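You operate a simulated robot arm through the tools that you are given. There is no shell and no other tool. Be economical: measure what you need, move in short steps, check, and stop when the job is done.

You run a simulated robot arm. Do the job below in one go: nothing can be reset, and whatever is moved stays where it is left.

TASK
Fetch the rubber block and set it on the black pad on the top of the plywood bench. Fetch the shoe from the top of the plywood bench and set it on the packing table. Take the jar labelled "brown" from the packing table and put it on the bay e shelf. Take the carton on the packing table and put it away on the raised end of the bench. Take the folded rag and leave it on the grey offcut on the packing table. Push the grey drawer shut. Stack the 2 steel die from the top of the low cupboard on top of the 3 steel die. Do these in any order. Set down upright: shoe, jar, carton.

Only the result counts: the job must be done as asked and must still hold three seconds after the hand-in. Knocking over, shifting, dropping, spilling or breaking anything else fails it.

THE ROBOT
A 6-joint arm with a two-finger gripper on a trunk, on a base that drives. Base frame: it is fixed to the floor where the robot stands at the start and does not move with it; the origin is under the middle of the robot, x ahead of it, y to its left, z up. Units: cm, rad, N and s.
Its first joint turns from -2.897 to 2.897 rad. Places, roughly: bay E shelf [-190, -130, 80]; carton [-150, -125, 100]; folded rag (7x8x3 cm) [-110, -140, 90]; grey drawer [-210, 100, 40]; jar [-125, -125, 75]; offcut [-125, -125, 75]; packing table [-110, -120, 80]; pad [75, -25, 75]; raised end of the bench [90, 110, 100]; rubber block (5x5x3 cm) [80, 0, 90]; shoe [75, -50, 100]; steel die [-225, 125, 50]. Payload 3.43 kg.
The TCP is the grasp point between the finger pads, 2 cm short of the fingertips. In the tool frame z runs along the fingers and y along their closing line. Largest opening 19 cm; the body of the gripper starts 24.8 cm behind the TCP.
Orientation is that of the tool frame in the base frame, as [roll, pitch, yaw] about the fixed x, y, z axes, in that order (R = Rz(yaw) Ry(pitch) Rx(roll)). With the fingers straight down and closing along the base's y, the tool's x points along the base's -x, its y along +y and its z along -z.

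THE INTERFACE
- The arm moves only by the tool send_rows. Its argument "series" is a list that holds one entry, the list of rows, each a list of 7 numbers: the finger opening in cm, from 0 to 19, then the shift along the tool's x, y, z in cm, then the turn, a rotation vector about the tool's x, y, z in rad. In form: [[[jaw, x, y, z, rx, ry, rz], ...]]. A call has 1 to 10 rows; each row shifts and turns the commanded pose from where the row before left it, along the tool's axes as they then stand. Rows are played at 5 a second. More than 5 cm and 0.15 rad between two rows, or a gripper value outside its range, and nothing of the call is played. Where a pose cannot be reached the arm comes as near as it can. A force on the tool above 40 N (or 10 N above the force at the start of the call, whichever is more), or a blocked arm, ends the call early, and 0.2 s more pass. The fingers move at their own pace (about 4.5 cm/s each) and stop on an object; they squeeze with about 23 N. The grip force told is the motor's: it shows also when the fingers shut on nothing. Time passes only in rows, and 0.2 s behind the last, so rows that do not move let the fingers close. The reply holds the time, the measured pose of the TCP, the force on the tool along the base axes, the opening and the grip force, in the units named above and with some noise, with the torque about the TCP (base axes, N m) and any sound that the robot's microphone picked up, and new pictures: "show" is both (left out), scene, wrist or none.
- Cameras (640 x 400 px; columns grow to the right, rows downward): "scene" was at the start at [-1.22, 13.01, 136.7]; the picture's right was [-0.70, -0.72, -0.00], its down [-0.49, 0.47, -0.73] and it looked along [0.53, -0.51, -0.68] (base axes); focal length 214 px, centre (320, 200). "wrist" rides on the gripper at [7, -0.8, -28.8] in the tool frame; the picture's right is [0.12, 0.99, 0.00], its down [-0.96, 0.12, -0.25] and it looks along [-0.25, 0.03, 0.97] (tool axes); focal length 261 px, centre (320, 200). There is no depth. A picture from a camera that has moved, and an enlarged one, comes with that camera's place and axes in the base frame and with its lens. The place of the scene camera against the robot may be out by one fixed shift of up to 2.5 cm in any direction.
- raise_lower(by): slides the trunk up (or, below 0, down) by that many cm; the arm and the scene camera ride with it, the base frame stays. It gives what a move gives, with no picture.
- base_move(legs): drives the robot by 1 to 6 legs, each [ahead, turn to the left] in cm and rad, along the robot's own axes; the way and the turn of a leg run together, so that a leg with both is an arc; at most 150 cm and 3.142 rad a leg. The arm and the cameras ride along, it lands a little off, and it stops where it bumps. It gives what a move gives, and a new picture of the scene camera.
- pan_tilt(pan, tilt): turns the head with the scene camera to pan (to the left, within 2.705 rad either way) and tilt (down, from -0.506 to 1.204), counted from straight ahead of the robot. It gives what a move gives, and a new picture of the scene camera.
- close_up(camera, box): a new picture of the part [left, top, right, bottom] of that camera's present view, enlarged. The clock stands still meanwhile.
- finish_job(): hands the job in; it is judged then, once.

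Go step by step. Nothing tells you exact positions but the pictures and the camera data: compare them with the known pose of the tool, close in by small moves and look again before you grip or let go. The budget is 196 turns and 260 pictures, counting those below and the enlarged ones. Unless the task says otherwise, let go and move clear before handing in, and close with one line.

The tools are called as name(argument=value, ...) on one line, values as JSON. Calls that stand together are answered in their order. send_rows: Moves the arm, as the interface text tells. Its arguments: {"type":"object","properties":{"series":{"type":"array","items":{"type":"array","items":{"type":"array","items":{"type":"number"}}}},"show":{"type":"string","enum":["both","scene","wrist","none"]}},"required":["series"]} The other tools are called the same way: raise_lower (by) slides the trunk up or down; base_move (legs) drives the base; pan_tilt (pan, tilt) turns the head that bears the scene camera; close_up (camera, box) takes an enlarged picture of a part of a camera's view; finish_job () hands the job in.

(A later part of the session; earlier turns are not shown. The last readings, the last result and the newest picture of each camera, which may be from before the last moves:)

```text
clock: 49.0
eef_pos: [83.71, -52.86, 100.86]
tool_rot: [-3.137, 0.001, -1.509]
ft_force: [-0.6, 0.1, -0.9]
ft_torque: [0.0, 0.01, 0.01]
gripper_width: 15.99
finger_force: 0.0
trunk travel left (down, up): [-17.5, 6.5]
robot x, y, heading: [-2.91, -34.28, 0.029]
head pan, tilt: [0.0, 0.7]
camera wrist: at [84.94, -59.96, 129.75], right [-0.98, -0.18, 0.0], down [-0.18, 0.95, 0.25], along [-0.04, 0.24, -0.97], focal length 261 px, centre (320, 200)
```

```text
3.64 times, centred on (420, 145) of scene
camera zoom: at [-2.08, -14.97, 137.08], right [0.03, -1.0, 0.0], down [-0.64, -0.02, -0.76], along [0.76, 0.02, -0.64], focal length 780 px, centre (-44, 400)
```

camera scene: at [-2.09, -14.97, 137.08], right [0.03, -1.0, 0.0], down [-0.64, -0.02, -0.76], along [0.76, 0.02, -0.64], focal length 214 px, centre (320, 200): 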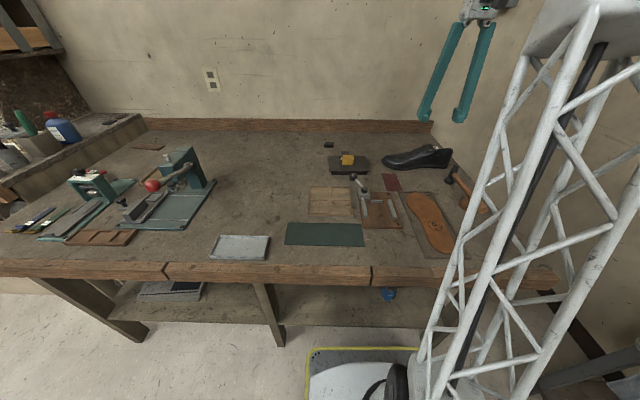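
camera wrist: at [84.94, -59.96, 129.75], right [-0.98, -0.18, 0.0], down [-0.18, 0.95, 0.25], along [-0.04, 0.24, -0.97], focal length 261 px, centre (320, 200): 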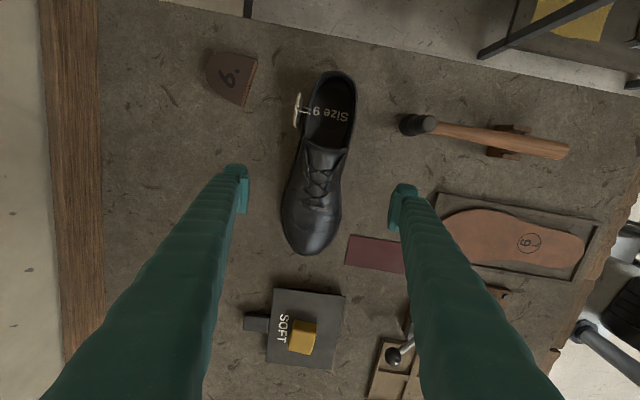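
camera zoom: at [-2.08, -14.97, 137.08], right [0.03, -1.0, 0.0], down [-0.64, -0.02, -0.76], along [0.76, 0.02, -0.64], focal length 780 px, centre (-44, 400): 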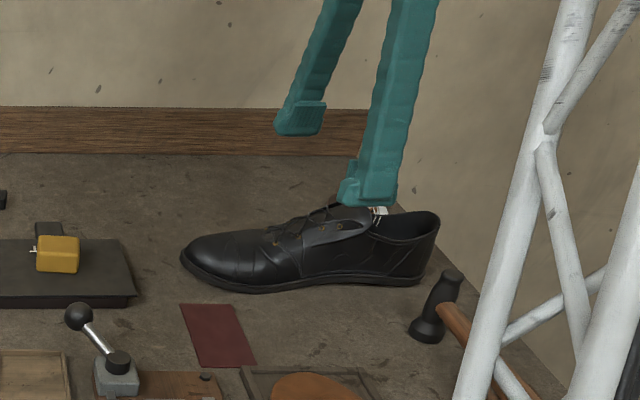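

Well aligned; I descend to the sole height.

send_rows(series=[[[16, 0, -0.7, 4, 0, 0, 0], [16, 0, 0, 4, 0, 0, 0], [16, 0, 0, 3.3, 0, 0, 0], [16, 0, 0, 0, 0, 0, 0]]], show="wrist")

close_up(camera="scene", box=[340, 90, 500, 200])

```text
clock: 50.0
eef_pos: [84.26, -53.03, 89.92]
tool_rot: [-3.138, 0.0, -1.509]
ft_force: [-0.4, 0.5, 0.1]
ft_torque: [0.0, -0.04, -0.05]
gripper_width: 16.04
finger_force: 0.0
trunk travel left (down, up): [-17.5, 6.5]
robot x, y, heading: [-2.77, -33.89, 0.03]
head pan, tilt: [0.0, 0.7]
camera wrist: at [85.53, -60.17, 118.8], right [-0.98, -0.18, 0.0], down [-0.18, 0.95, 0.25], along [-0.04, 0.24, -0.97], focal length 261 px, centre (320, 200)
```

wrist: 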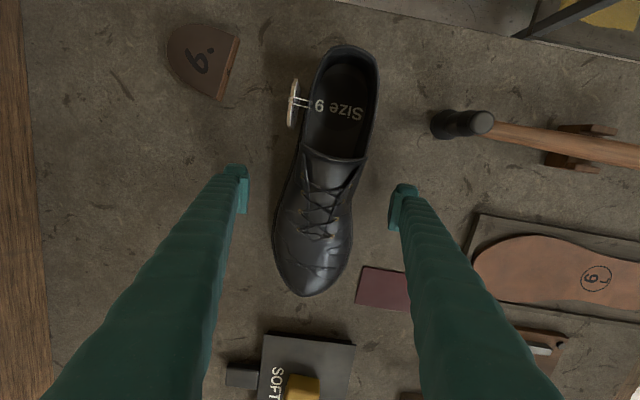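

```text
3.64 times, centred on (420, 145) of scene
camera zoom: at [-2.08, -14.97, 137.08], right [0.03, -1.0, 0.0], down [-0.64, -0.02, -0.76], along [0.76, 0.02, -0.64], focal length 780 px, centre (-44, 400)
```

zoom: 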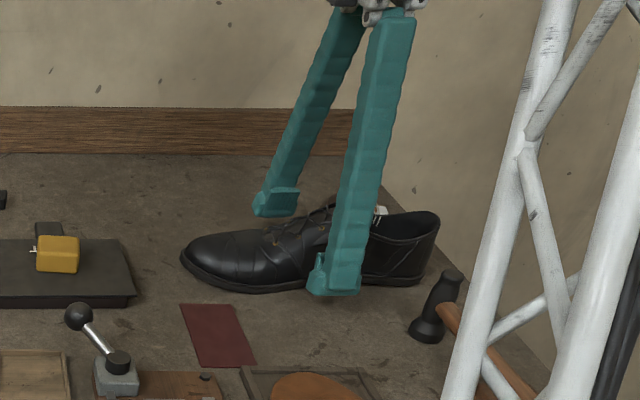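

send_rows(series=[[[16, 0, 0, 0.8, 0, 0, 0], [0, 0, 0, 0, 0, 0, 0], [0, 0, 0, 0, 0, 0, 0], [0, 0, 0, 0, 0, 0, 0], [0, 0, 0, 0, 0, 0, 0], [0, 0, 0, 0, 0, 0, 0], [0, 0, 0, 0, 0, 0, 0], [0, 0, 0, 0, 0, 0, 0], [0, 0, 0, 0, 0, 0, 0]]], show="none")

send_rows(series=[[[0, 0, 0, -0.4, 0, 0, 0], [0, 0, 0, -0.6, 0, 0, 0], [0, 0, 0, -1, 0, 0, 0], [0, 0, 0, -1, 0, 0, 0], [0, 0, 0, -1, 0, 0, 0]]], show="wrist")

close_up(camera="scene", box=[340, 90, 500, 200])

```text
clock: 52.0
eef_pos: [84.25, -53.15, 89.19]
tool_rot: [-3.136, -0.002, -1.51]
ft_force: [4.2, 0.2, 2.2]
ft_torque: [0.06, -0.4, -0.04]
gripper_width: 8.13
finger_force: 22.9
trunk travel left (down, up): [-17.5, 6.5]
robot x, y, heading: [-2.81, -33.78, 0.028]
head pan, tilt: [0.0, 0.7]
```

```text
clock: 53.2
eef_pos: [84.46, -52.98, 93.1]
tool_rot: [-3.138, 0.001, -1.51]
ft_force: [-0.6, -0.2, -4.1]
ft_torque: [-0.03, 0.03, 0.0]
gripper_width: 8.14
finger_force: 22.7
trunk travel left (down, up): [-17.5, 6.5]
robot x, y, heading: [-2.64, -33.62, 0.026]
head pan, tilt: [0.0, 0.7]
camera wrist: at [85.61, -59.99, 121.99], right [-0.98, -0.18, 0.0], down [-0.18, 0.95, 0.25], along [-0.04, 0.24, -0.97], focal length 261 px, centre (320, 200)
```

wrist: 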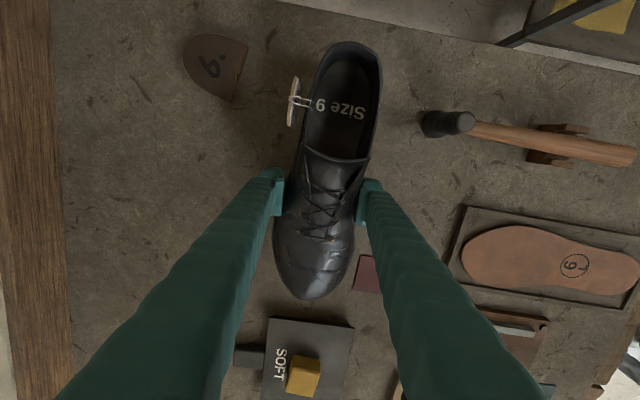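

```text
3.64 times, centred on (420, 145) of scene
camera zoom: at [-2.07, -14.97, 137.08], right [0.03, -1.0, 0.0], down [-0.64, -0.02, -0.76], along [0.76, 0.02, -0.64], focal length 780 px, centre (-44, 400)
```

zoom: 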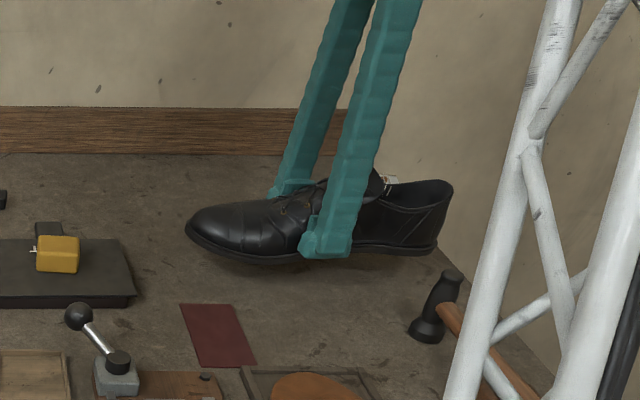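

The shoe is held and balanced. I lift it high and draw it in before driving.

send_rows(series=[[[0, 0, 0, -1.5, 0, 0, 0], [0, 0, 0, -2, 0, 0, 0], [0, 0, 0, -2.5, 0, 0, 0], [0, 0, 0, -3, 0, 0, 0], [0, 0, 0, -3, 0, 0, 0], [0, 0, 0, -3, 0, 0, 0], [0, 0, 0, -3, 0, 0, 0], [0, 0, 0, -2, 0, 0, 0], [0, 0, 0, -1, 0, 0, 0]]], show="none")

send_rows(series=[[[0, 0, 1.5, 0, 0, 0, 0], [0, 0, 2.5, 0, 0, 0, 0], [0, 0, 3, 0, 0, 0, 0], [0, 0, 3, 0, 0, 0, 0], [0, 0, 3, 0, 0, 0, 0], [0, 0, 2, 0, 0, 0, 0], [0, 0, 1, 0, 0, 0, 0]]], show="none")

base_move(legs=[[-45, 0]])

pan_tilt(pan=-1.7, tilt=0.6)

```text
clock: 55.2
eef_pos: [84.21, -52.89, 114.25]
tool_rot: [-3.139, 0.002, -1.511]
ft_force: [-0.8, -0.1, -3.0]
ft_torque: [-0.03, 0.0, 0.01]
gripper_width: 8.1
finger_force: 23.1
trunk travel left (down, up): [-17.5, 6.5]
robot x, y, heading: [-2.95, -33.76, 0.029]
head pan, tilt: [0.0, 0.7]
```

```text
clock: 56.8
eef_pos: [68.18, -54.04, 114.15]
tool_rot: [-3.136, 0.001, -1.51]
ft_force: [0.5, -0.3, -3.6]
ft_torque: [-0.03, 0.03, 0.01]
gripper_width: 8.07
finger_force: 23.3
trunk travel left (down, up): [-17.5, 6.5]
robot x, y, heading: [-3.05, -33.95, 0.031]
head pan, tilt: [0.0, 0.7]
```

```text
clock: 59.5
eef_pos: [24.02, -55.5, 114.22]
tool_rot: [-3.137, -0.002, -1.512]
ft_force: [0.1, 0.4, -3.0]
ft_torque: [-0.01, 0.01, 0.01]
gripper_width: 8.02
finger_force: 22.8
trunk travel left (down, up): [-17.5, 6.5]
robot x, y, heading: [-46.87, -34.74, 0.024]
head pan, tilt: [0.0, 0.7]
camera scene: at [-46.14, -16.14, 137.08], right [0.03, -1.0, 0.0], down [-0.64, -0.02, -0.76], along [0.76, 0.02, -0.64], focal length 214 px, centre (320, 200)
```

scene: 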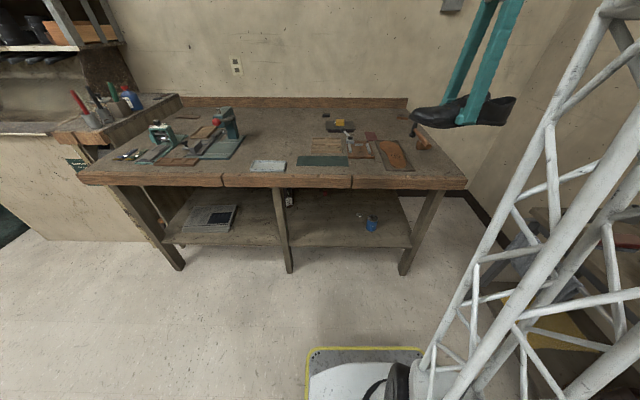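

```text
clock: 61.2
eef_pos: [24.02, -55.46, 114.23]
tool_rot: [-3.137, -0.001, -1.511]
ft_force: [0.3, -0.3, -3.8]
ft_torque: [-0.05, 0.0, 0.05]
gripper_width: 8.01
finger_force: 22.7
trunk travel left (down, up): [-17.5, 6.5]
robot x, y, heading: [-47.01, -35.07, 0.03]
head pan, tilt: [-1.7, 0.6]
camera scene: at [-55.55, -25.15, 137.94], right [-0.99, 0.1, 0.0], down [0.06, 0.56, -0.83], along [-0.09, -0.82, -0.56], focal length 214 px, centre (320, 200)
```

scene: 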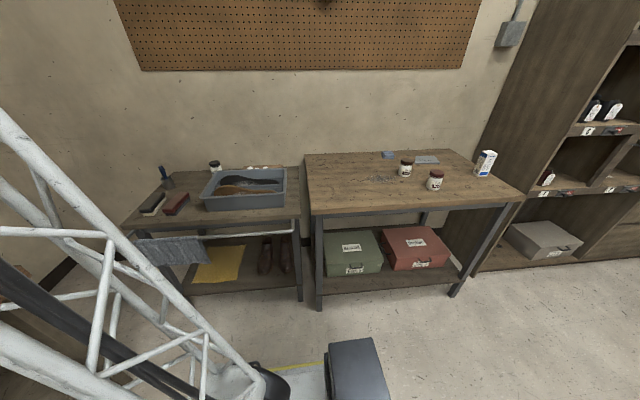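

The tables are clear in view: packing table at x -59..-153, y -93..-156, with jars, carton, rag and offcut on its right half. I drive in front of it.

base_move(legs=[[-42, 0], [0, -1.6], [10, 0]])

pan_tilt(pan=0, tilt=0.75)

close_up(camera="scene", box=[280, 80, 520, 230])

```text
clock: 68.7
eef_pos: [-113.7, -116.0, 114.2]
tool_rot: [-3.137, 0.0, -3.127]
ft_force: [0.7, -0.3, -3.1]
ft_torque: [-0.07, -0.01, 0.02]
gripper_width: 7.95
finger_force: 23.2
trunk travel left (down, up): [-17.5, 6.5]
robot x, y, heading: [-90.15, -46.12, -1.589]
head pan, tilt: [-1.7, 0.6]
camera scene: at [-80.15, -40.02, 137.94], right [0.15, 0.99, 0.0], down [0.56, -0.08, -0.83], along [-0.82, 0.12, -0.56], focal length 214 px, centre (320, 200)
```

scene: 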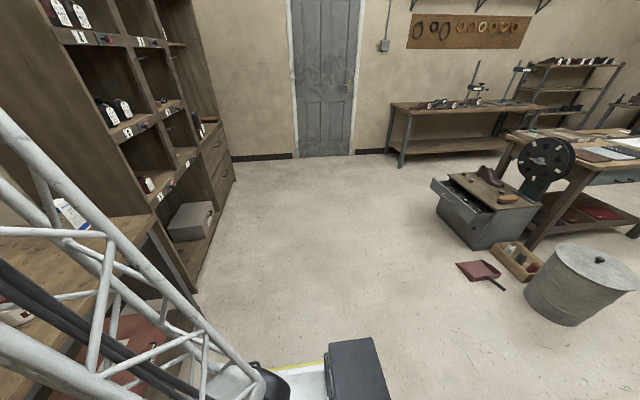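

```text
clock: 70.5
eef_pos: [-113.65, -115.93, 114.22]
tool_rot: [-3.138, 0.0, -3.125]
ft_force: [-0.1, 0.5, -2.8]
ft_torque: [-0.01, 0.0, 0.02]
gripper_width: 7.94
finger_force: 23.4
trunk travel left (down, up): [-17.5, 6.5]
robot x, y, heading: [-89.93, -46.08, -1.59]
head pan, tilt: [0.0, 0.75]
camera scene: at [-71.56, -49.61, 136.65], right [-1.0, 0.02, 0.0], down [0.01, 0.68, -0.73], along [-0.01, -0.73, -0.68], focal length 214 px, centre (320, 200)
```

scene: 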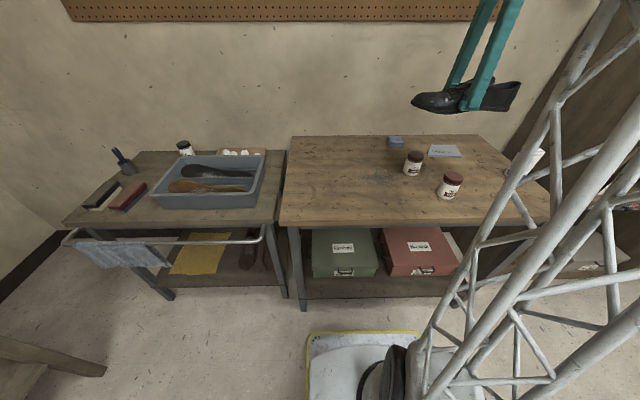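

```text
2.67 times, centred on (400, 155) of scene
camera zoom: at [-71.56, -49.61, 136.65], right [-1.0, 0.02, 0.0], down [0.01, 0.68, -0.73], along [-0.01, -0.73, -0.68], focal length 572 px, centre (107, 320)
```

zoom: 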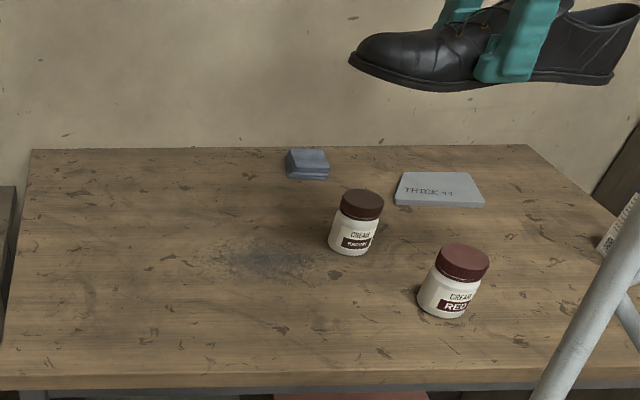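

The brown jar has the dark brown lid (the nearer one is RED); offcut is the "THICK 11" slab, rag the blue folded cloth. I carry the shoe to the free left part of the packing table.

send_rows(series=[[[0, -2, 0, 0, 0, 0, 0], [0, -4, 0, 0, 0, 0, 0], [0, -4, 0, 0, 0, 0, 0], [0, -4, 0, 0, 0, 0, 0], [0, -4, 0, 0, 0, 0, 0], [0, -4, 0, 0, 0, 0, 0], [0, -4, 0, 0, 0, 0, 0], [0, -4, 0, 0, 0, 0, 0], [0, -3, 0, 0, 0, 0, 0], [0, -2, 0, 0, 0, 0, 0]]], show="both")

```text
clock: 72.7
eef_pos: [-78.77, -115.49, 114.41]
tool_rot: [-3.139, 0.0, -3.125]
ft_force: [0.8, -0.3, -3.2]
ft_torque: [-0.04, -0.07, -0.01]
gripper_width: 7.96
finger_force: 22.7
trunk travel left (down, up): [-17.5, 6.5]
robot x, y, heading: [-90.47, -45.81, -1.593]
head pan, tilt: [0.0, 0.75]
camera scene: at [-71.55, -49.61, 136.65], right [-1.0, 0.02, 0.0], down [0.01, 0.68, -0.73], along [-0.01, -0.73, -0.68], focal length 214 px, centre (320, 200)
camera wrist: at [-85.76, -116.35, 143.21], right [-0.13, 0.99, 0.0], down [0.96, 0.13, 0.25], along [0.24, 0.03, -0.97], focal length 261 px, centre (320, 200)
```

scene: 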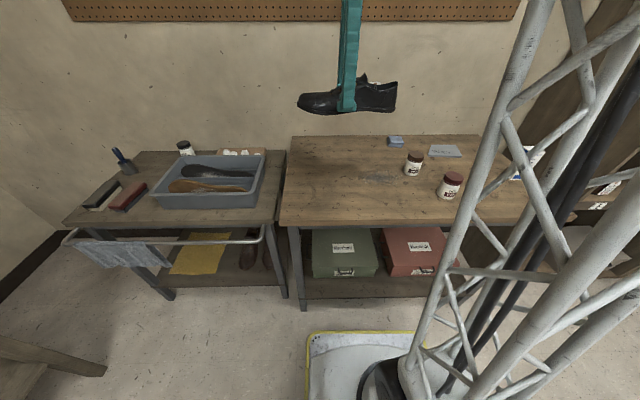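
wrist: 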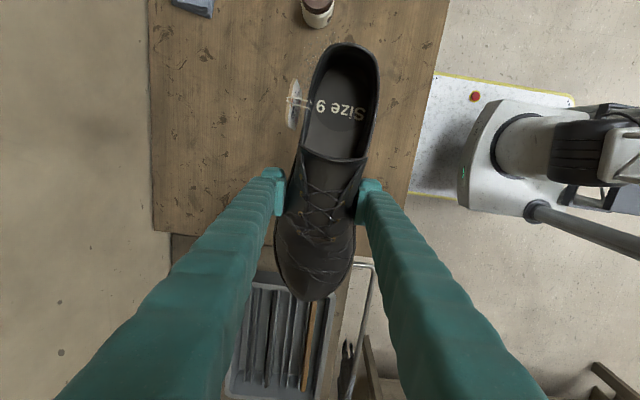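

I shift slightly inward from the table's end and lower, stopping above the surface to look.

send_rows(series=[[[0, 1.5, 0, 1.5, 0, 0, 0], [0, 1.5, 0, 2.5, 0, 0, 0], [0, 0, 0, 3, 0, 0, 0], [0, 0, 0, 3, 0, 0, 0], [0, 0, 0, 3, 0, 0, 0], [0, 0, 0, 2.5, 0, 0, 0], [0, 0, 0, 1.5, 0, 0, 0], [0, 0, 0, 0, 0, 0, 0]]], show="scene")

close_up(camera="scene", box=[270, 100, 430, 240])

```text
clock: 74.5
eef_pos: [-81.72, -115.62, 97.11]
tool_rot: [-3.138, 0.001, -3.127]
ft_force: [0.5, 0.1, -3.1]
ft_torque: [-0.03, 0.0, 0.0]
gripper_width: 7.92
finger_force: 22.6
trunk travel left (down, up): [-17.5, 6.5]
robot x, y, heading: [-89.86, -46.23, -1.592]
head pan, tilt: [0.0, 0.75]
camera scene: at [-71.54, -49.61, 136.65], right [-1.0, 0.02, 0.0], down [0.01, 0.68, -0.73], along [-0.01, -0.73, -0.68], focal length 214 px, centre (320, 200)
```

scene: 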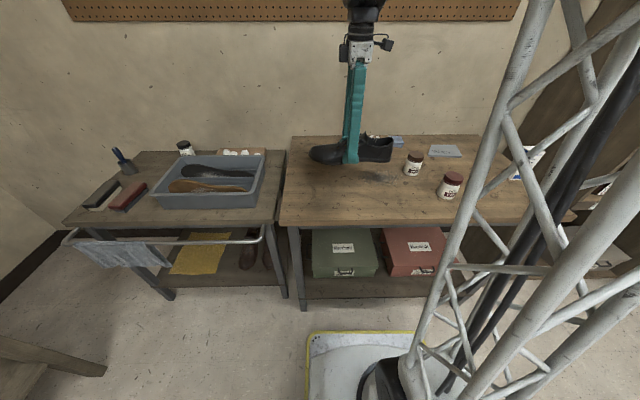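

```text
2.86 times, centred on (350, 170) of scene
camera zoom: at [-71.54, -49.61, 136.65], right [-1.0, 0.02, 0.0], down [0.01, 0.68, -0.73], along [-0.01, -0.73, -0.68], focal length 613 px, centre (234, 286)
```

zoom: 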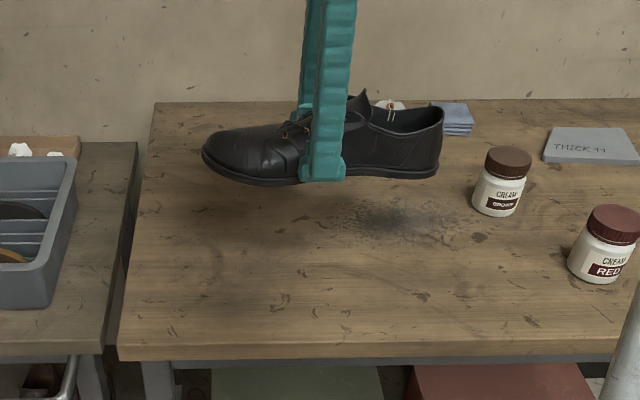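

send_rows(series=[[[0, 0, 0, 1.5, 0, 0, 0], [0, 0, 0, 2, 0, 0, 0], [0, 0, 0, 1.5, 0, 0, 0], [0, 0, 0, 0.8, 0, 0, 0], [0, 0, 0, 0.4, 0, 0, 0], [0, 0, 0, 0, 0, 0, 0]]], show="none")

close_up(camera="scene", box=[270, 100, 430, 240])

```text
clock: 75.8
eef_pos: [-81.65, -115.61, 90.91]
tool_rot: [-3.139, 0.001, -3.126]
ft_force: [-0.7, 0.2, -3.1]
ft_torque: [0.02, 0.0, 0.03]
gripper_width: 7.91
finger_force: 23.1
trunk travel left (down, up): [-17.5, 6.5]
robot x, y, heading: [-90.02, -45.96, -1.592]
head pan, tilt: [0.0, 0.75]
```

```text
2.86 times, centred on (350, 170) of scene
camera zoom: at [-71.54, -49.61, 136.65], right [-1.0, 0.02, 0.0], down [0.01, 0.68, -0.73], along [-0.01, -0.73, -0.68], focal length 613 px, centre (234, 286)
```

zoom: 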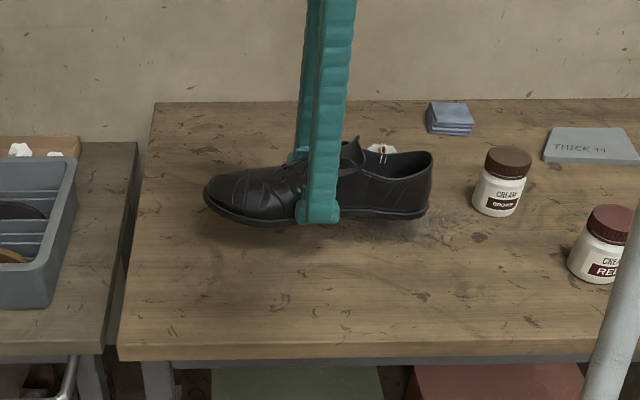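

send_rows(series=[[[0, 0, 0, 0.4, 0, 0, 0], [0, 0, 0, 0.4, 0, 0, 0], [0, 0, 0, 0.3, 0, 0, 0], [0, 0, 0, 0.3, 0, 0, 0], [0, 0, 0, 0, 0, 0, 0]]], show="none")

```text
clock: 77.0
eef_pos: [-81.68, -115.7, 89.52]
tool_rot: [-3.138, -0.002, -3.128]
ft_force: [-0.9, 0.0, -3.3]
ft_torque: [-0.01, 0.01, 0.01]
gripper_width: 7.91
finger_force: 22.9
trunk travel left (down, up): [-17.5, 6.5]
robot x, y, heading: [-90.28, -46.03, -1.589]
head pan, tilt: [0.0, 0.75]
```

send_rows(series=[[[0, 0, 0, 0.3, 0, 0, 0], [0, 0, 0, 0.3, 0, 0, 0], [0, 0, 0, 0.3, 0, 0, 0], [0, 0, 0, 0, 0, 0, 0]]], show="none")

close_up(camera="scene", box=[300, 120, 400, 200])

```text
clock: 78.0
eef_pos: [-81.65, -115.57, 88.81]
tool_rot: [-3.139, 0.0, -3.127]
ft_force: [0.0, 0.0, -2.9]
ft_torque: [0.01, -0.01, 0.04]
gripper_width: 7.9
finger_force: 23.7
trunk travel left (down, up): [-17.5, 6.5]
robot x, y, heading: [-90.69, -46.06, -1.586]
head pan, tilt: [0.0, 0.75]
```

```text
5.00 times, centred on (350, 160) of scene
camera zoom: at [-71.54, -49.61, 136.65], right [-1.0, 0.02, 0.0], down [0.01, 0.68, -0.73], along [-0.01, -0.73, -0.68], focal length 1072 px, centre (170, 400)
```

zoom: 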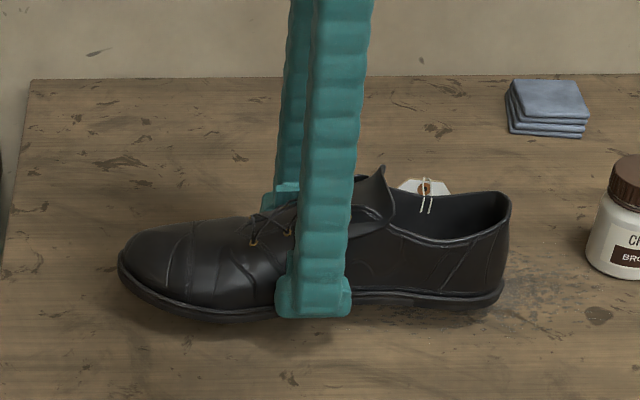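

send_rows(series=[[[0, 0, 0, 0.3, 0, 0, 0], [0, 0, 0, 0.3, 0, 0, 0], [0, 0, 0, 0.3, 0, 0, 0], [0, 0, 0, 0.3, 0, 0, 0], [0, 0, 0, 0, 0, 0, 0]]], show="none")

send_rows(series=[[[0, 0, 0, 0.3, 0, 0, 0], [0, 0, 0, 0.3, 0, 0, 0], [0, 0, 0, 0, 0, 0, 0]]], show="none")

close_up(camera="scene", box=[300, 120, 400, 200])

```text
clock: 79.2
eef_pos: [-81.62, -115.55, 87.67]
tool_rot: [-3.135, 0.0, -3.125]
ft_force: [-2.5, 5.1, 18.6]
ft_torque: [-0.87, -0.15, -0.12]
gripper_width: 7.87
finger_force: 23.2
trunk travel left (down, up): [-17.5, 6.5]
robot x, y, heading: [-89.95, -45.9, -1.592]
head pan, tilt: [0.0, 0.75]
```

```text
clock: 80.0
eef_pos: [-81.67, -115.33, 87.0]
tool_rot: [-3.137, 0.001, -3.126]
ft_force: [1.5, 8.1, 31.9]
ft_torque: [-0.67, -0.57, 0.18]
gripper_width: 8.12
finger_force: 23.0
trunk travel left (down, up): [-17.5, 6.5]
robot x, y, heading: [-90.09, -45.59, -1.588]
head pan, tilt: [0.0, 0.75]
```

```text
5.00 times, centred on (350, 160) of scene
camera zoom: at [-71.55, -49.48, 136.68], right [-1.0, 0.02, 0.0], down [0.01, 0.68, -0.73], along [-0.01, -0.73, -0.68], focal length 1072 px, centre (170, 400)
```

zoom: 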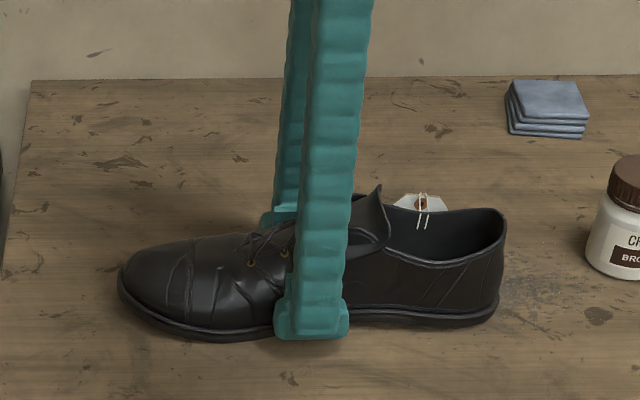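

The shoe is down on the table. I ease off, open, and lift clear.

send_rows(series=[[[0, 0, 0, -0.5, 0, 0, 0], [12, 0, 0, 0, 0, 0, 0], [14, 0, 0, 0, 0, 0, 0], [16, 0, 0, 0, 0, 0, 0], [16, 0, 0, 0, 0, 0, 0], [16, 0, 0, -3, 0, 0, 0], [16, 0, 0, -5, 0, 0, 0], [16, 0, 0, -5, 0, 0, 0], [16, 0, 0, -5, 0, 0, 0], [16, 0, 0, -5, 0, 0, 0]]], show="both")

```text
clock: 82.2
eef_pos: [-81.67, -115.19, 110.24]
tool_rot: [-3.14, 0.0, -3.128]
ft_force: [-0.2, 0.2, -0.5]
ft_torque: [0.03, 0.0, 0.01]
gripper_width: 16.0
finger_force: 0.1
trunk travel left (down, up): [-17.5, 6.5]
robot x, y, heading: [-90.42, -46.02, -1.592]
head pan, tilt: [0.0, 0.75]
camera scene: at [-71.54, -49.61, 136.64], right [-1.0, 0.02, 0.0], down [0.01, 0.68, -0.73], along [-0.01, -0.73, -0.68], focal length 214 px, centre (320, 200)
camera wrist: at [-88.61, -116.16, 139.02], right [-0.13, 0.99, 0.0], down [0.96, 0.13, 0.25], along [0.24, 0.03, -0.97], focal length 261 px, centre (320, 200)
```

scene: 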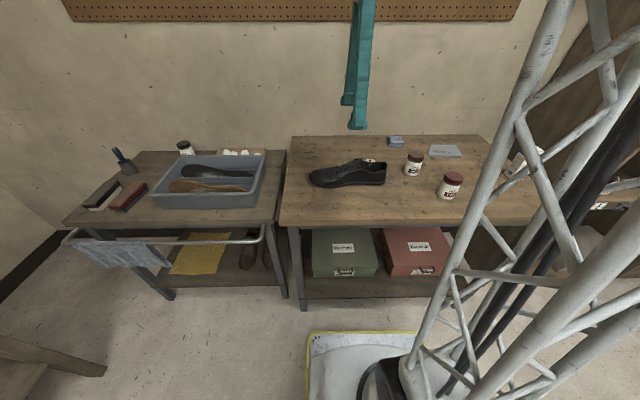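
wrist: 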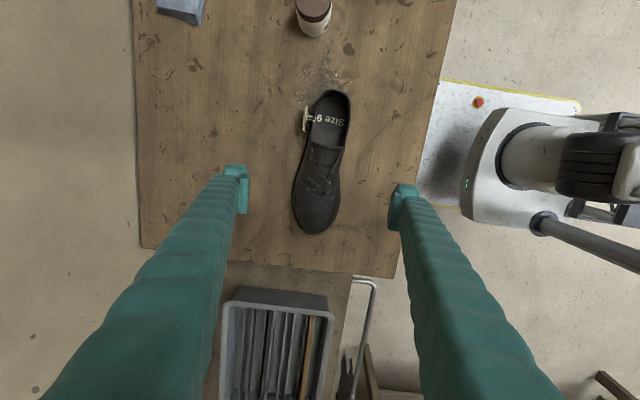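

Shoe stands upright on the packing table. Next I move over toward the rag and offcut.

send_rows(series=[[[12, 4.5, -2, 0, 0, 0, 0], [12, 4.5, -2, 0, 0, 0, 0], [12, 4.5, -2, 0, 0, 0, 0], [12, 4.5, -2, 0, 0, 0, 0], [12, 4.5, -2, 0, 0, 0, 0], [12, 4.5, -2, 0, 0, 0, 0], [12, 3, -2, 0, 0, 0, 0], [12, 0, 0, 0, 0, 0, 0]]], show="wrist")

```text
clock: 84.0
eef_pos: [-111.41, -129.78, 110.26]
tool_rot: [-3.139, 0.001, -3.126]
ft_force: [-1.3, 0.6, -0.8]
ft_torque: [0.05, 0.0, 0.03]
gripper_width: 12.01
finger_force: 0.1
trunk travel left (down, up): [-17.5, 6.5]
robot x, y, heading: [-90.17, -45.58, -1.592]
head pan, tilt: [0.0, 0.75]
camera wrist: at [-118.43, -130.68, 139.16], right [-0.13, 0.99, 0.0], down [0.96, 0.13, 0.25], along [0.24, 0.03, -0.97], focal length 261 px, centre (320, 200)
```

wrist: 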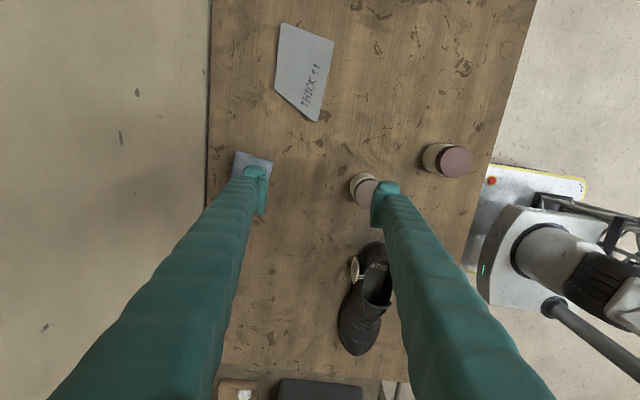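

Rag is at about [-111, -143], offcut at [-129, -135]. I drive 8 cm nearer and turn the jaw to close along x so the gripper body keeps off the wall.

base_move(legs=[[8, 0]])

send_rows(series=[[[13, 0, 3, 0, 0, 0, 0.15], [13, 0, 3, 0, 0, 0, 0.15], [13, 0, 0, 0, 0, 0, 0.15], [13, 0, 0, 0, 0, 0, 0.15], [13, 0, 0, 0, 0, 0, 0.15], [13, 0, 0, 0, 0, 0, 0.15], [13, 0, 0, 0, 0, 0, 0.15], [13, 0, 0, 0, 0, 0, 0.15], [13, 0, 0, 0, 0, 0, 0.15], [13, 0, 0, 0, 0, 0, 0.15]]], show="none")

send_rows(series=[[[13, 0, 0, 0, 0, 0, 0.12], [13, 0, 0, 0, 0, 0, 0.1], [13, 0, 0, 0, 0, 0, 0]]], show="wrist")

```text
clock: 85.1
eef_pos: [-111.52, -137.9, 110.41]
tool_rot: [-3.137, 0.0, -3.126]
ft_force: [1.1, -0.1, 0.7]
ft_torque: [-0.04, 0.04, 0.02]
gripper_width: 12.0
finger_force: 0.1
trunk travel left (down, up): [-17.5, 6.5]
robot x, y, heading: [-90.09, -54.38, -1.593]
head pan, tilt: [0.0, 0.75]
camera scene: at [-71.69, -57.71, 136.65], right [-1.0, 0.02, 0.0], down [0.01, 0.68, -0.73], along [-0.01, -0.73, -0.68], focal length 214 px, centre (320, 200)
```

scene: 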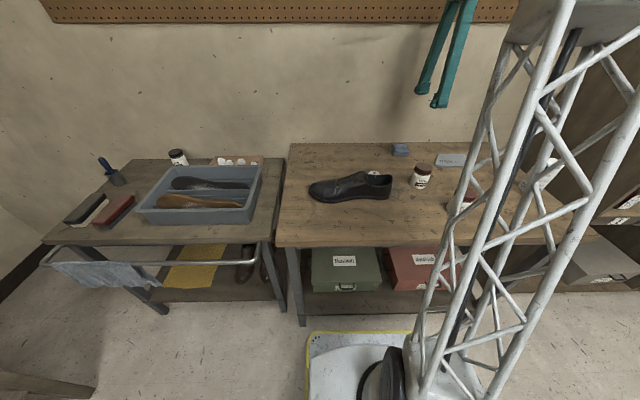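

```text
clock: 87.3
eef_pos: [-111.13, -132.06, 110.22]
tool_rot: [-3.14, 0.005, 1.655]
ft_force: [0.4, 0.0, 0.7]
ft_torque: [-0.02, 0.0, 0.0]
gripper_width: 13.01
finger_force: 0.0
trunk travel left (down, up): [-17.5, 6.5]
robot x, y, heading: [-90.48, -54.27, -1.584]
head pan, tilt: [0.0, 0.75]
```

```text
clock: 88.1
eef_pos: [-111.19, -132.04, 110.27]
tool_rot: [-3.141, 0.006, 1.438]
ft_force: [-0.6, 0.8, -0.5]
ft_torque: [0.01, 0.0, -0.03]
gripper_width: 13.0
finger_force: 0.0
trunk travel left (down, up): [-17.5, 6.5]
robot x, y, heading: [-90.46, -54.01, -1.589]
head pan, tilt: [0.0, 0.75]
camera wrist: at [-111.0, -124.8, 139.16], right [1.0, -0.01, 0.0], down [-0.01, -0.97, 0.25], along [0.0, -0.25, -0.97], focal length 261 px, centre (320, 200)
```

wrist: 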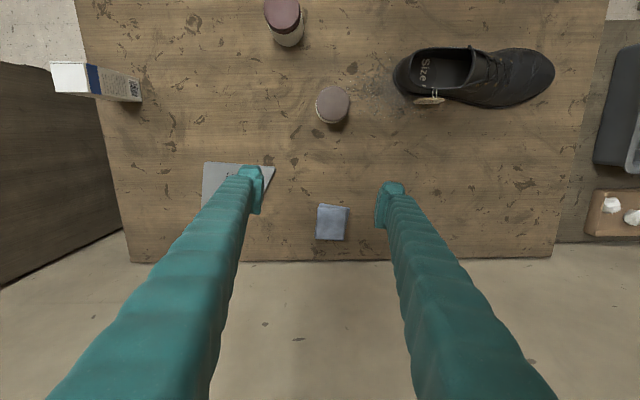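

send_rows(series=[[[13, -3.5, 1.4, 2, 0, 0, 0], [13, -3.5, 1.4, 3, 0, 0, 0], [13, -3.4, 1.3, 3, 0, 0, 0], [12, 0, 0, 4, 0, 0, 0], [12, 0, 0, 3, 0, 0, 0], [12, 0, 0, 0, 0, 0, 0]]], show="wrist")

close_up(camera="scene", box=[360, 110, 480, 210])

```text
clock: 89.5
eef_pos: [-108.63, -142.67, 95.52]
tool_rot: [-3.141, 0.006, 1.438]
ft_force: [0.5, -0.3, -0.1]
ft_torque: [-0.02, 0.0, 0.02]
gripper_width: 11.99
finger_force: 0.0
trunk travel left (down, up): [-17.5, 6.5]
robot x, y, heading: [-90.34, -54.01, -1.584]
head pan, tilt: [0.0, 0.75]
camera wrist: at [-108.4, -135.61, 124.31], right [1.0, -0.01, 0.0], down [-0.01, -0.97, 0.25], along [0.0, -0.25, -0.97], focal length 261 px, centre (320, 200)
```

wrist: 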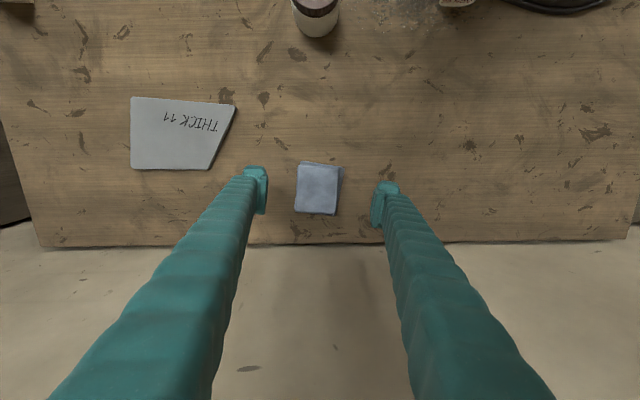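

```text
4.00 times, centred on (420, 160) of scene
camera zoom: at [-71.7, -57.73, 136.65], right [-1.0, 0.02, 0.0], down [0.01, 0.68, -0.73], along [-0.01, -0.73, -0.68], focal length 858 px, centre (-80, 360)
```

zoom: 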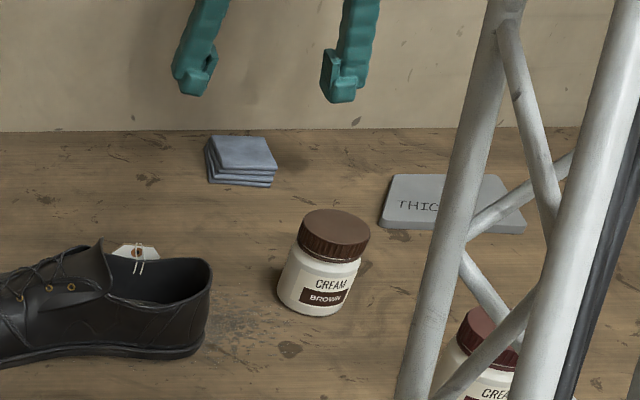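

send_rows(series=[[[12, -0.5, 0, 4, 0, 0, 0], [12, 0, 0, 3, 0, 0, 0], [12, 0, 0, 0.9, 0, 0, 0], [12, 0, 0, 0, 0, 0, 0]]], show="wrist")

close_up(camera="scene", box=[360, 110, 480, 210])

```text
clock: 90.5
eef_pos: [-108.62, -143.72, 87.38]
tool_rot: [3.141, 0.004, 1.438]
ft_force: [-0.2, 0.4, -0.1]
ft_torque: [0.0, 0.0, -0.02]
gripper_width: 12.01
finger_force: 0.0
trunk travel left (down, up): [-17.5, 6.5]
robot x, y, heading: [-90.07, -54.11, -1.586]
head pan, tilt: [0.0, 0.75]
camera wrist: at [-108.44, -136.43, 116.13], right [1.0, -0.01, 0.0], down [-0.01, -0.97, 0.25], along [0.0, -0.25, -0.97], focal length 261 px, centre (320, 200)
```

wrist: 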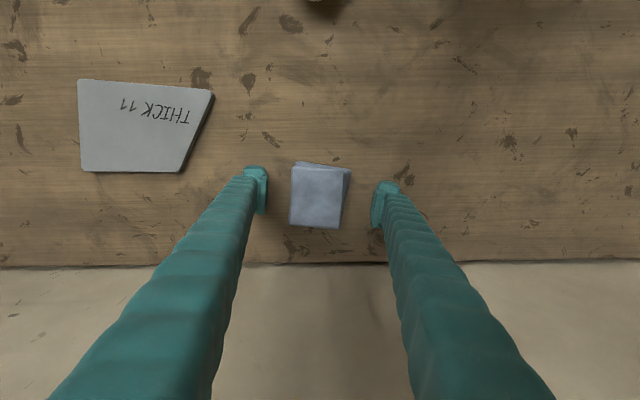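

```text
4.00 times, centred on (420, 160) of scene
camera zoom: at [-71.7, -57.72, 136.65], right [-1.0, 0.02, 0.0], down [0.01, 0.68, -0.73], along [-0.01, -0.73, -0.68], focal length 858 px, centre (-80, 360)
```

zoom: 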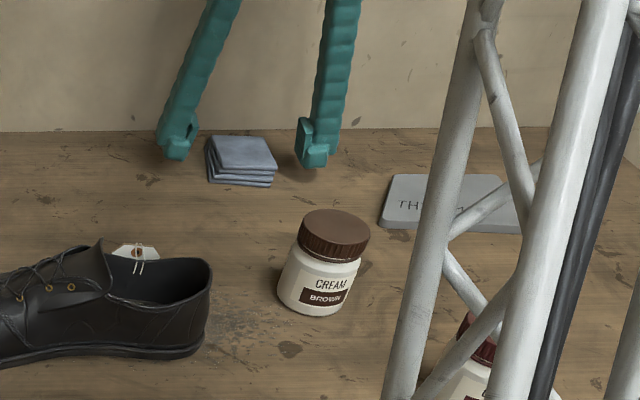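

send_rows(series=[[[8, 0, 0, 0, 0, 0, 0], [0, 0, 0, 0, 0, 0, 0], [0, 0, 0, 0, 0, 0, 0], [0, 0, 0, 0, 0, 0, 0], [0, 0, 0, 0, 0, 0, 0], [0, 0, 0, 0, 0, 0, 0], [0, 0, 0, 0, 0, 0, 0], [0, 0, 0, 0, 0, 0, 0]]], show="none")

send_rows(series=[[[0, 0, 0, -0.4, 0, 0, 0], [0, 0, 0, -0.6, 0, 0, 0], [0, 0, 0, -1, 0, 0, 0], [0, 0, 0, -1, 0, 0, 0], [0, 0, 0, -1, 0, 0, 0], [0, 0, 0, -1, 0, 0, 0], [0, 0, 0, -1, 0, 0, 0]]], show="wrist")

close_up(camera="scene", box=[360, 110, 480, 210])

```text
clock: 91.6
eef_pos: [-108.58, -143.84, 88.39]
tool_rot: [-3.139, 0.018, 1.44]
ft_force: [3.2, 0.1, 53.1]
ft_torque: [0.32, -0.16, -0.01]
gripper_width: 4.2
finger_force: 18.0
trunk travel left (down, up): [-17.5, 6.5]
robot x, y, heading: [-90.35, -53.87, -1.586]
head pan, tilt: [0.0, 0.75]
stopped in row 5: the force on the tool passed its limit at 45 N (the readings are from after the stop); the commanded pose is now the measured one
```

```text
clock: 93.2
eef_pos: [-108.73, -143.77, 93.82]
tool_rot: [-3.141, 0.01, 1.438]
ft_force: [0.4, -0.7, 0.8]
ft_torque: [0.0, 0.01, 0.01]
gripper_width: 0.02
finger_force: 22.9
trunk travel left (down, up): [-17.5, 6.5]
robot x, y, heading: [-90.27, -54.36, -1.587]
head pan, tilt: [0.0, 0.75]
camera wrist: at [-108.47, -136.31, 122.54], right [1.0, -0.01, 0.0], down [-0.01, -0.97, 0.26], along [0.0, -0.26, -0.97], focal length 261 px, centre (320, 200)
```

wrist: 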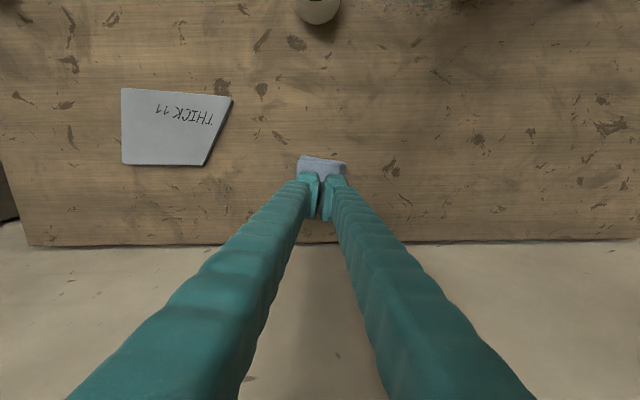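

```text
4.00 times, centred on (420, 160) of scene
camera zoom: at [-71.7, -57.73, 136.65], right [-1.0, 0.02, 0.0], down [0.01, 0.68, -0.73], along [-0.01, -0.73, -0.68], focal length 858 px, centre (-80, 360)
```

zoom: 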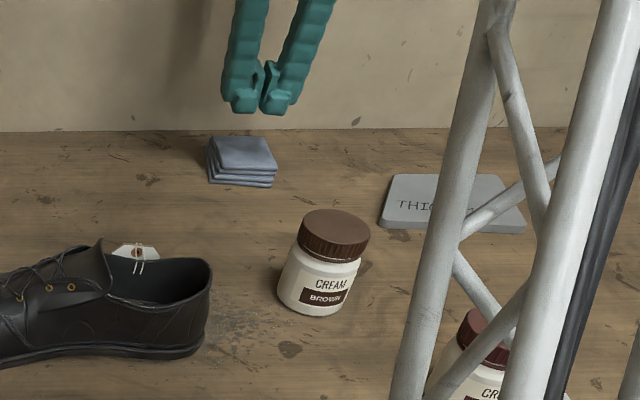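

The fingers rode over the rag because the table is lower than I took it (about z 83.2); the rag did not shift. I reopen and go lower.

send_rows(series=[[[12, 0, 0, 0, 0, 0, 0], [12, 0, 0, 0, 0, 0, 0], [12, 0, 0, 0, 0, 0, 0], [12, 0, 0, 0, 0, 0, 0], [12, 0, 0, 0, 0, 0, 0], [12, 0, 0, 0, 0, 0, 0], [12, 0, 0, 4, 0, 0, 0], [12, 0, 0, 3, 0, 0, 0], [12, 0, 0, 0.8, 0, 0, 0], [12, 0, 0, 0, 0, 0, 0]]], show="wrist")

close_up(camera="scene", box=[360, 110, 480, 210])

```text
clock: 95.4
eef_pos: [-108.81, -143.79, 85.75]
tool_rot: [3.141, 0.013, 1.438]
ft_force: [-0.5, -0.4, -0.1]
ft_torque: [0.0, -0.03, 0.01]
gripper_width: 12.03
finger_force: 0.0
trunk travel left (down, up): [-17.5, 6.5]
robot x, y, heading: [-90.44, -53.67, -1.594]
head pan, tilt: [0.0, 0.75]
camera wrist: at [-108.55, -136.44, 114.56], right [1.0, -0.01, 0.0], down [-0.01, -0.97, 0.26], along [0.0, -0.26, -0.97], focal length 261 px, centre (320, 200)
```

wrist: 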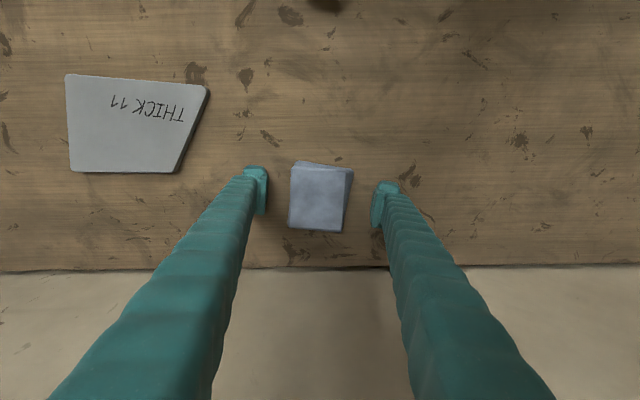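

```text
4.00 times, centred on (420, 160) of scene
camera zoom: at [-71.7, -57.73, 136.65], right [-1.0, 0.02, 0.0], down [0.01, 0.68, -0.73], along [-0.01, -0.73, -0.68], focal length 858 px, centre (-80, 360)
```

zoom: 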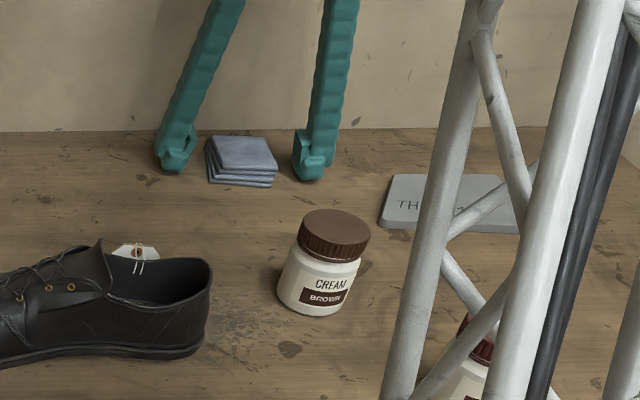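

send_rows(series=[[[12, 0, 0, 0.3, 0, 0, 0], [9, 0, 0, 0, 0, 0, 0], [7, 0, 0, 0, 0, 0, 0], [5, 0, 0, 0, 0, 0, 0], [5, 0, 0, 0, 0, 0, 0]]], show="none")

send_rows(series=[[[4, 0, 0, 0, 0, 0, 0], [4, 0, 0, 0, 0, 0, 0], [4, 0, 0, 0, 0, 0, 0]]], show="wrist")

```text
clock: 96.7
eef_pos: [-108.7, -143.96, 85.97]
tool_rot: [-3.141, 0.015, 1.438]
ft_force: [0.6, 2.7, 16.5]
ft_torque: [0.36, 0.01, -0.01]
gripper_width: 6.76
finger_force: 33.6
trunk travel left (down, up): [-17.5, 6.5]
robot x, y, heading: [-90.53, -53.93, -1.584]
head pan, tilt: [0.0, 0.75]
stopped in row 5: the force on the tool passed its limit at 46 N (the readings are from after the stop); the commanded pose is now the measured one
```

```text
clock: 97.5
eef_pos: [-108.53, -143.8, 85.88]
tool_rot: [-3.141, 0.015, 1.438]
ft_force: [-1.2, -1.1, 25.0]
ft_torque: [0.17, 0.06, -0.15]
gripper_width: 6.76
finger_force: 23.2
trunk travel left (down, up): [-17.5, 6.5]
robot x, y, heading: [-90.23, -54.72, -1.588]
head pan, tilt: [0.0, 0.75]
camera wrist: at [-108.49, -136.38, 114.63], right [1.0, -0.01, 0.0], down [-0.01, -0.97, 0.26], along [-0.01, -0.26, -0.97], focal length 261 px, centre (320, 200)
```

wrist: 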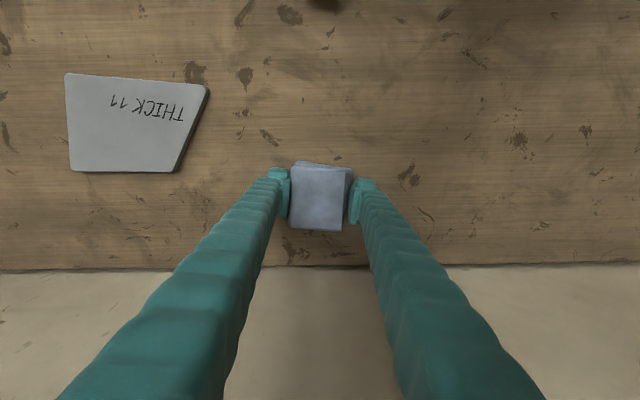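

The rag is gripped at 6.8 cm. I lift slowly.

send_rows(series=[[[3, 0, 0, -0.3, 0, 0, 0], [3, 0, 0, -0.4, 0, 0, 0], [3, 0, 0, -0.6, 0, 0, 0], [3, 0, 0, -1, 0, 0, 0], [3, 0, 0, -1, 0, 0, 0], [3, 0, 0, -1, 0, 0, 0], [3, 0, 0, -1, 0, 0, 0], [3, 0, 0, -1, 0, 0, 0]]], show="wrist")

close_up(camera="scene", box=[360, 110, 480, 210])

```text
clock: 99.3
eef_pos: [-108.61, -143.6, 92.05]
tool_rot: [3.141, 0.012, 1.438]
ft_force: [0.3, 0.6, -0.5]
ft_torque: [-0.01, 0.03, -0.01]
gripper_width: 6.71
finger_force: 22.9
trunk travel left (down, up): [-17.5, 6.5]
robot x, y, heading: [-90.47, -53.73, -1.586]
head pan, tilt: [0.0, 0.75]
camera wrist: at [-108.38, -136.25, 120.76], right [1.0, -0.01, 0.0], down [-0.01, -0.97, 0.26], along [0.0, -0.26, -0.97], focal length 261 px, centre (320, 200)
```

wrist: 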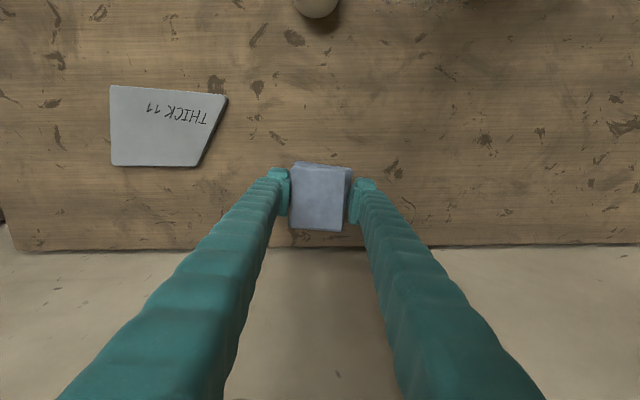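

```text
4.00 times, centred on (420, 160) of scene
camera zoom: at [-71.69, -57.71, 136.65], right [-1.0, 0.02, 0.0], down [0.01, 0.68, -0.73], along [-0.01, -0.73, -0.68], focal length 858 px, centre (-80, 360)
```

zoom: 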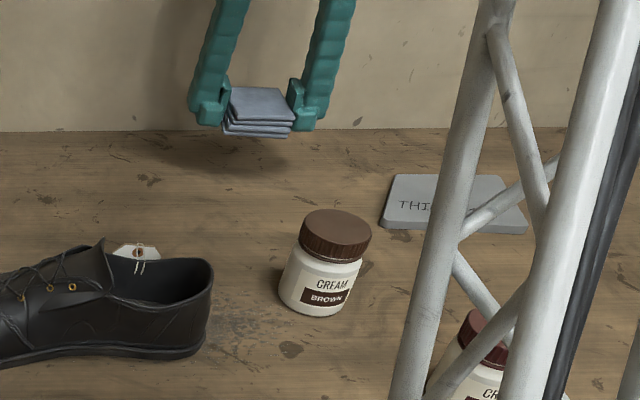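

Rag held. I carry it over the centre of the offcut at about [-129.6, -135.8].

send_rows(series=[[[3, 0.3, -1.5, -1, 0, 0, 0], [3, 0.6, -2.8, -1, 0, 0, 0], [3, 0.8, -3.5, 0, 0, 0, 0], [3, 0.8, -3.5, 0, 0, 0, 0], [3, 0.8, -3.5, 0, 0, 0, 0], [3, 0.8, -3.5, 0, 0, 0, 0], [3, 0.6, -2.5, 0, 0, 0, 0], [3, 0.2, -1, 0, 0, 0, 0], [3, 0, 0, 0, 0, 0, 0]]], show="both")

```text
clock: 101.3
eef_pos: [-129.78, -136.05, 94.0]
tool_rot: [3.141, 0.012, 1.438]
ft_force: [-0.6, 0.9, -1.1]
ft_torque: [-0.06, 0.03, 0.01]
gripper_width: 6.67
finger_force: 23.3
trunk travel left (down, up): [-17.5, 6.5]
robot x, y, heading: [-90.02, -54.13, -1.587]
head pan, tilt: [0.0, 0.75]
camera scene: at [-71.7, -57.69, 136.66], right [-1.0, 0.02, 0.0], down [0.01, 0.68, -0.73], along [-0.01, -0.73, -0.68], focal length 214 px, centre (320, 200)
camera wrist: at [-129.5, -128.62, 122.73], right [1.0, -0.01, 0.0], down [-0.01, -0.97, 0.26], along [0.0, -0.26, -0.97], focal length 261 px, centre (320, 200)
```

scene: 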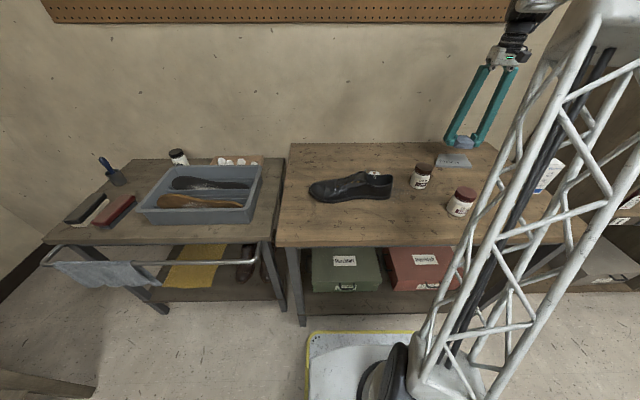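
wrist: 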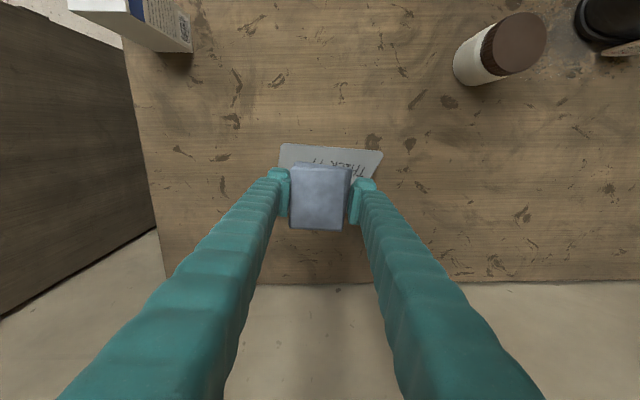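

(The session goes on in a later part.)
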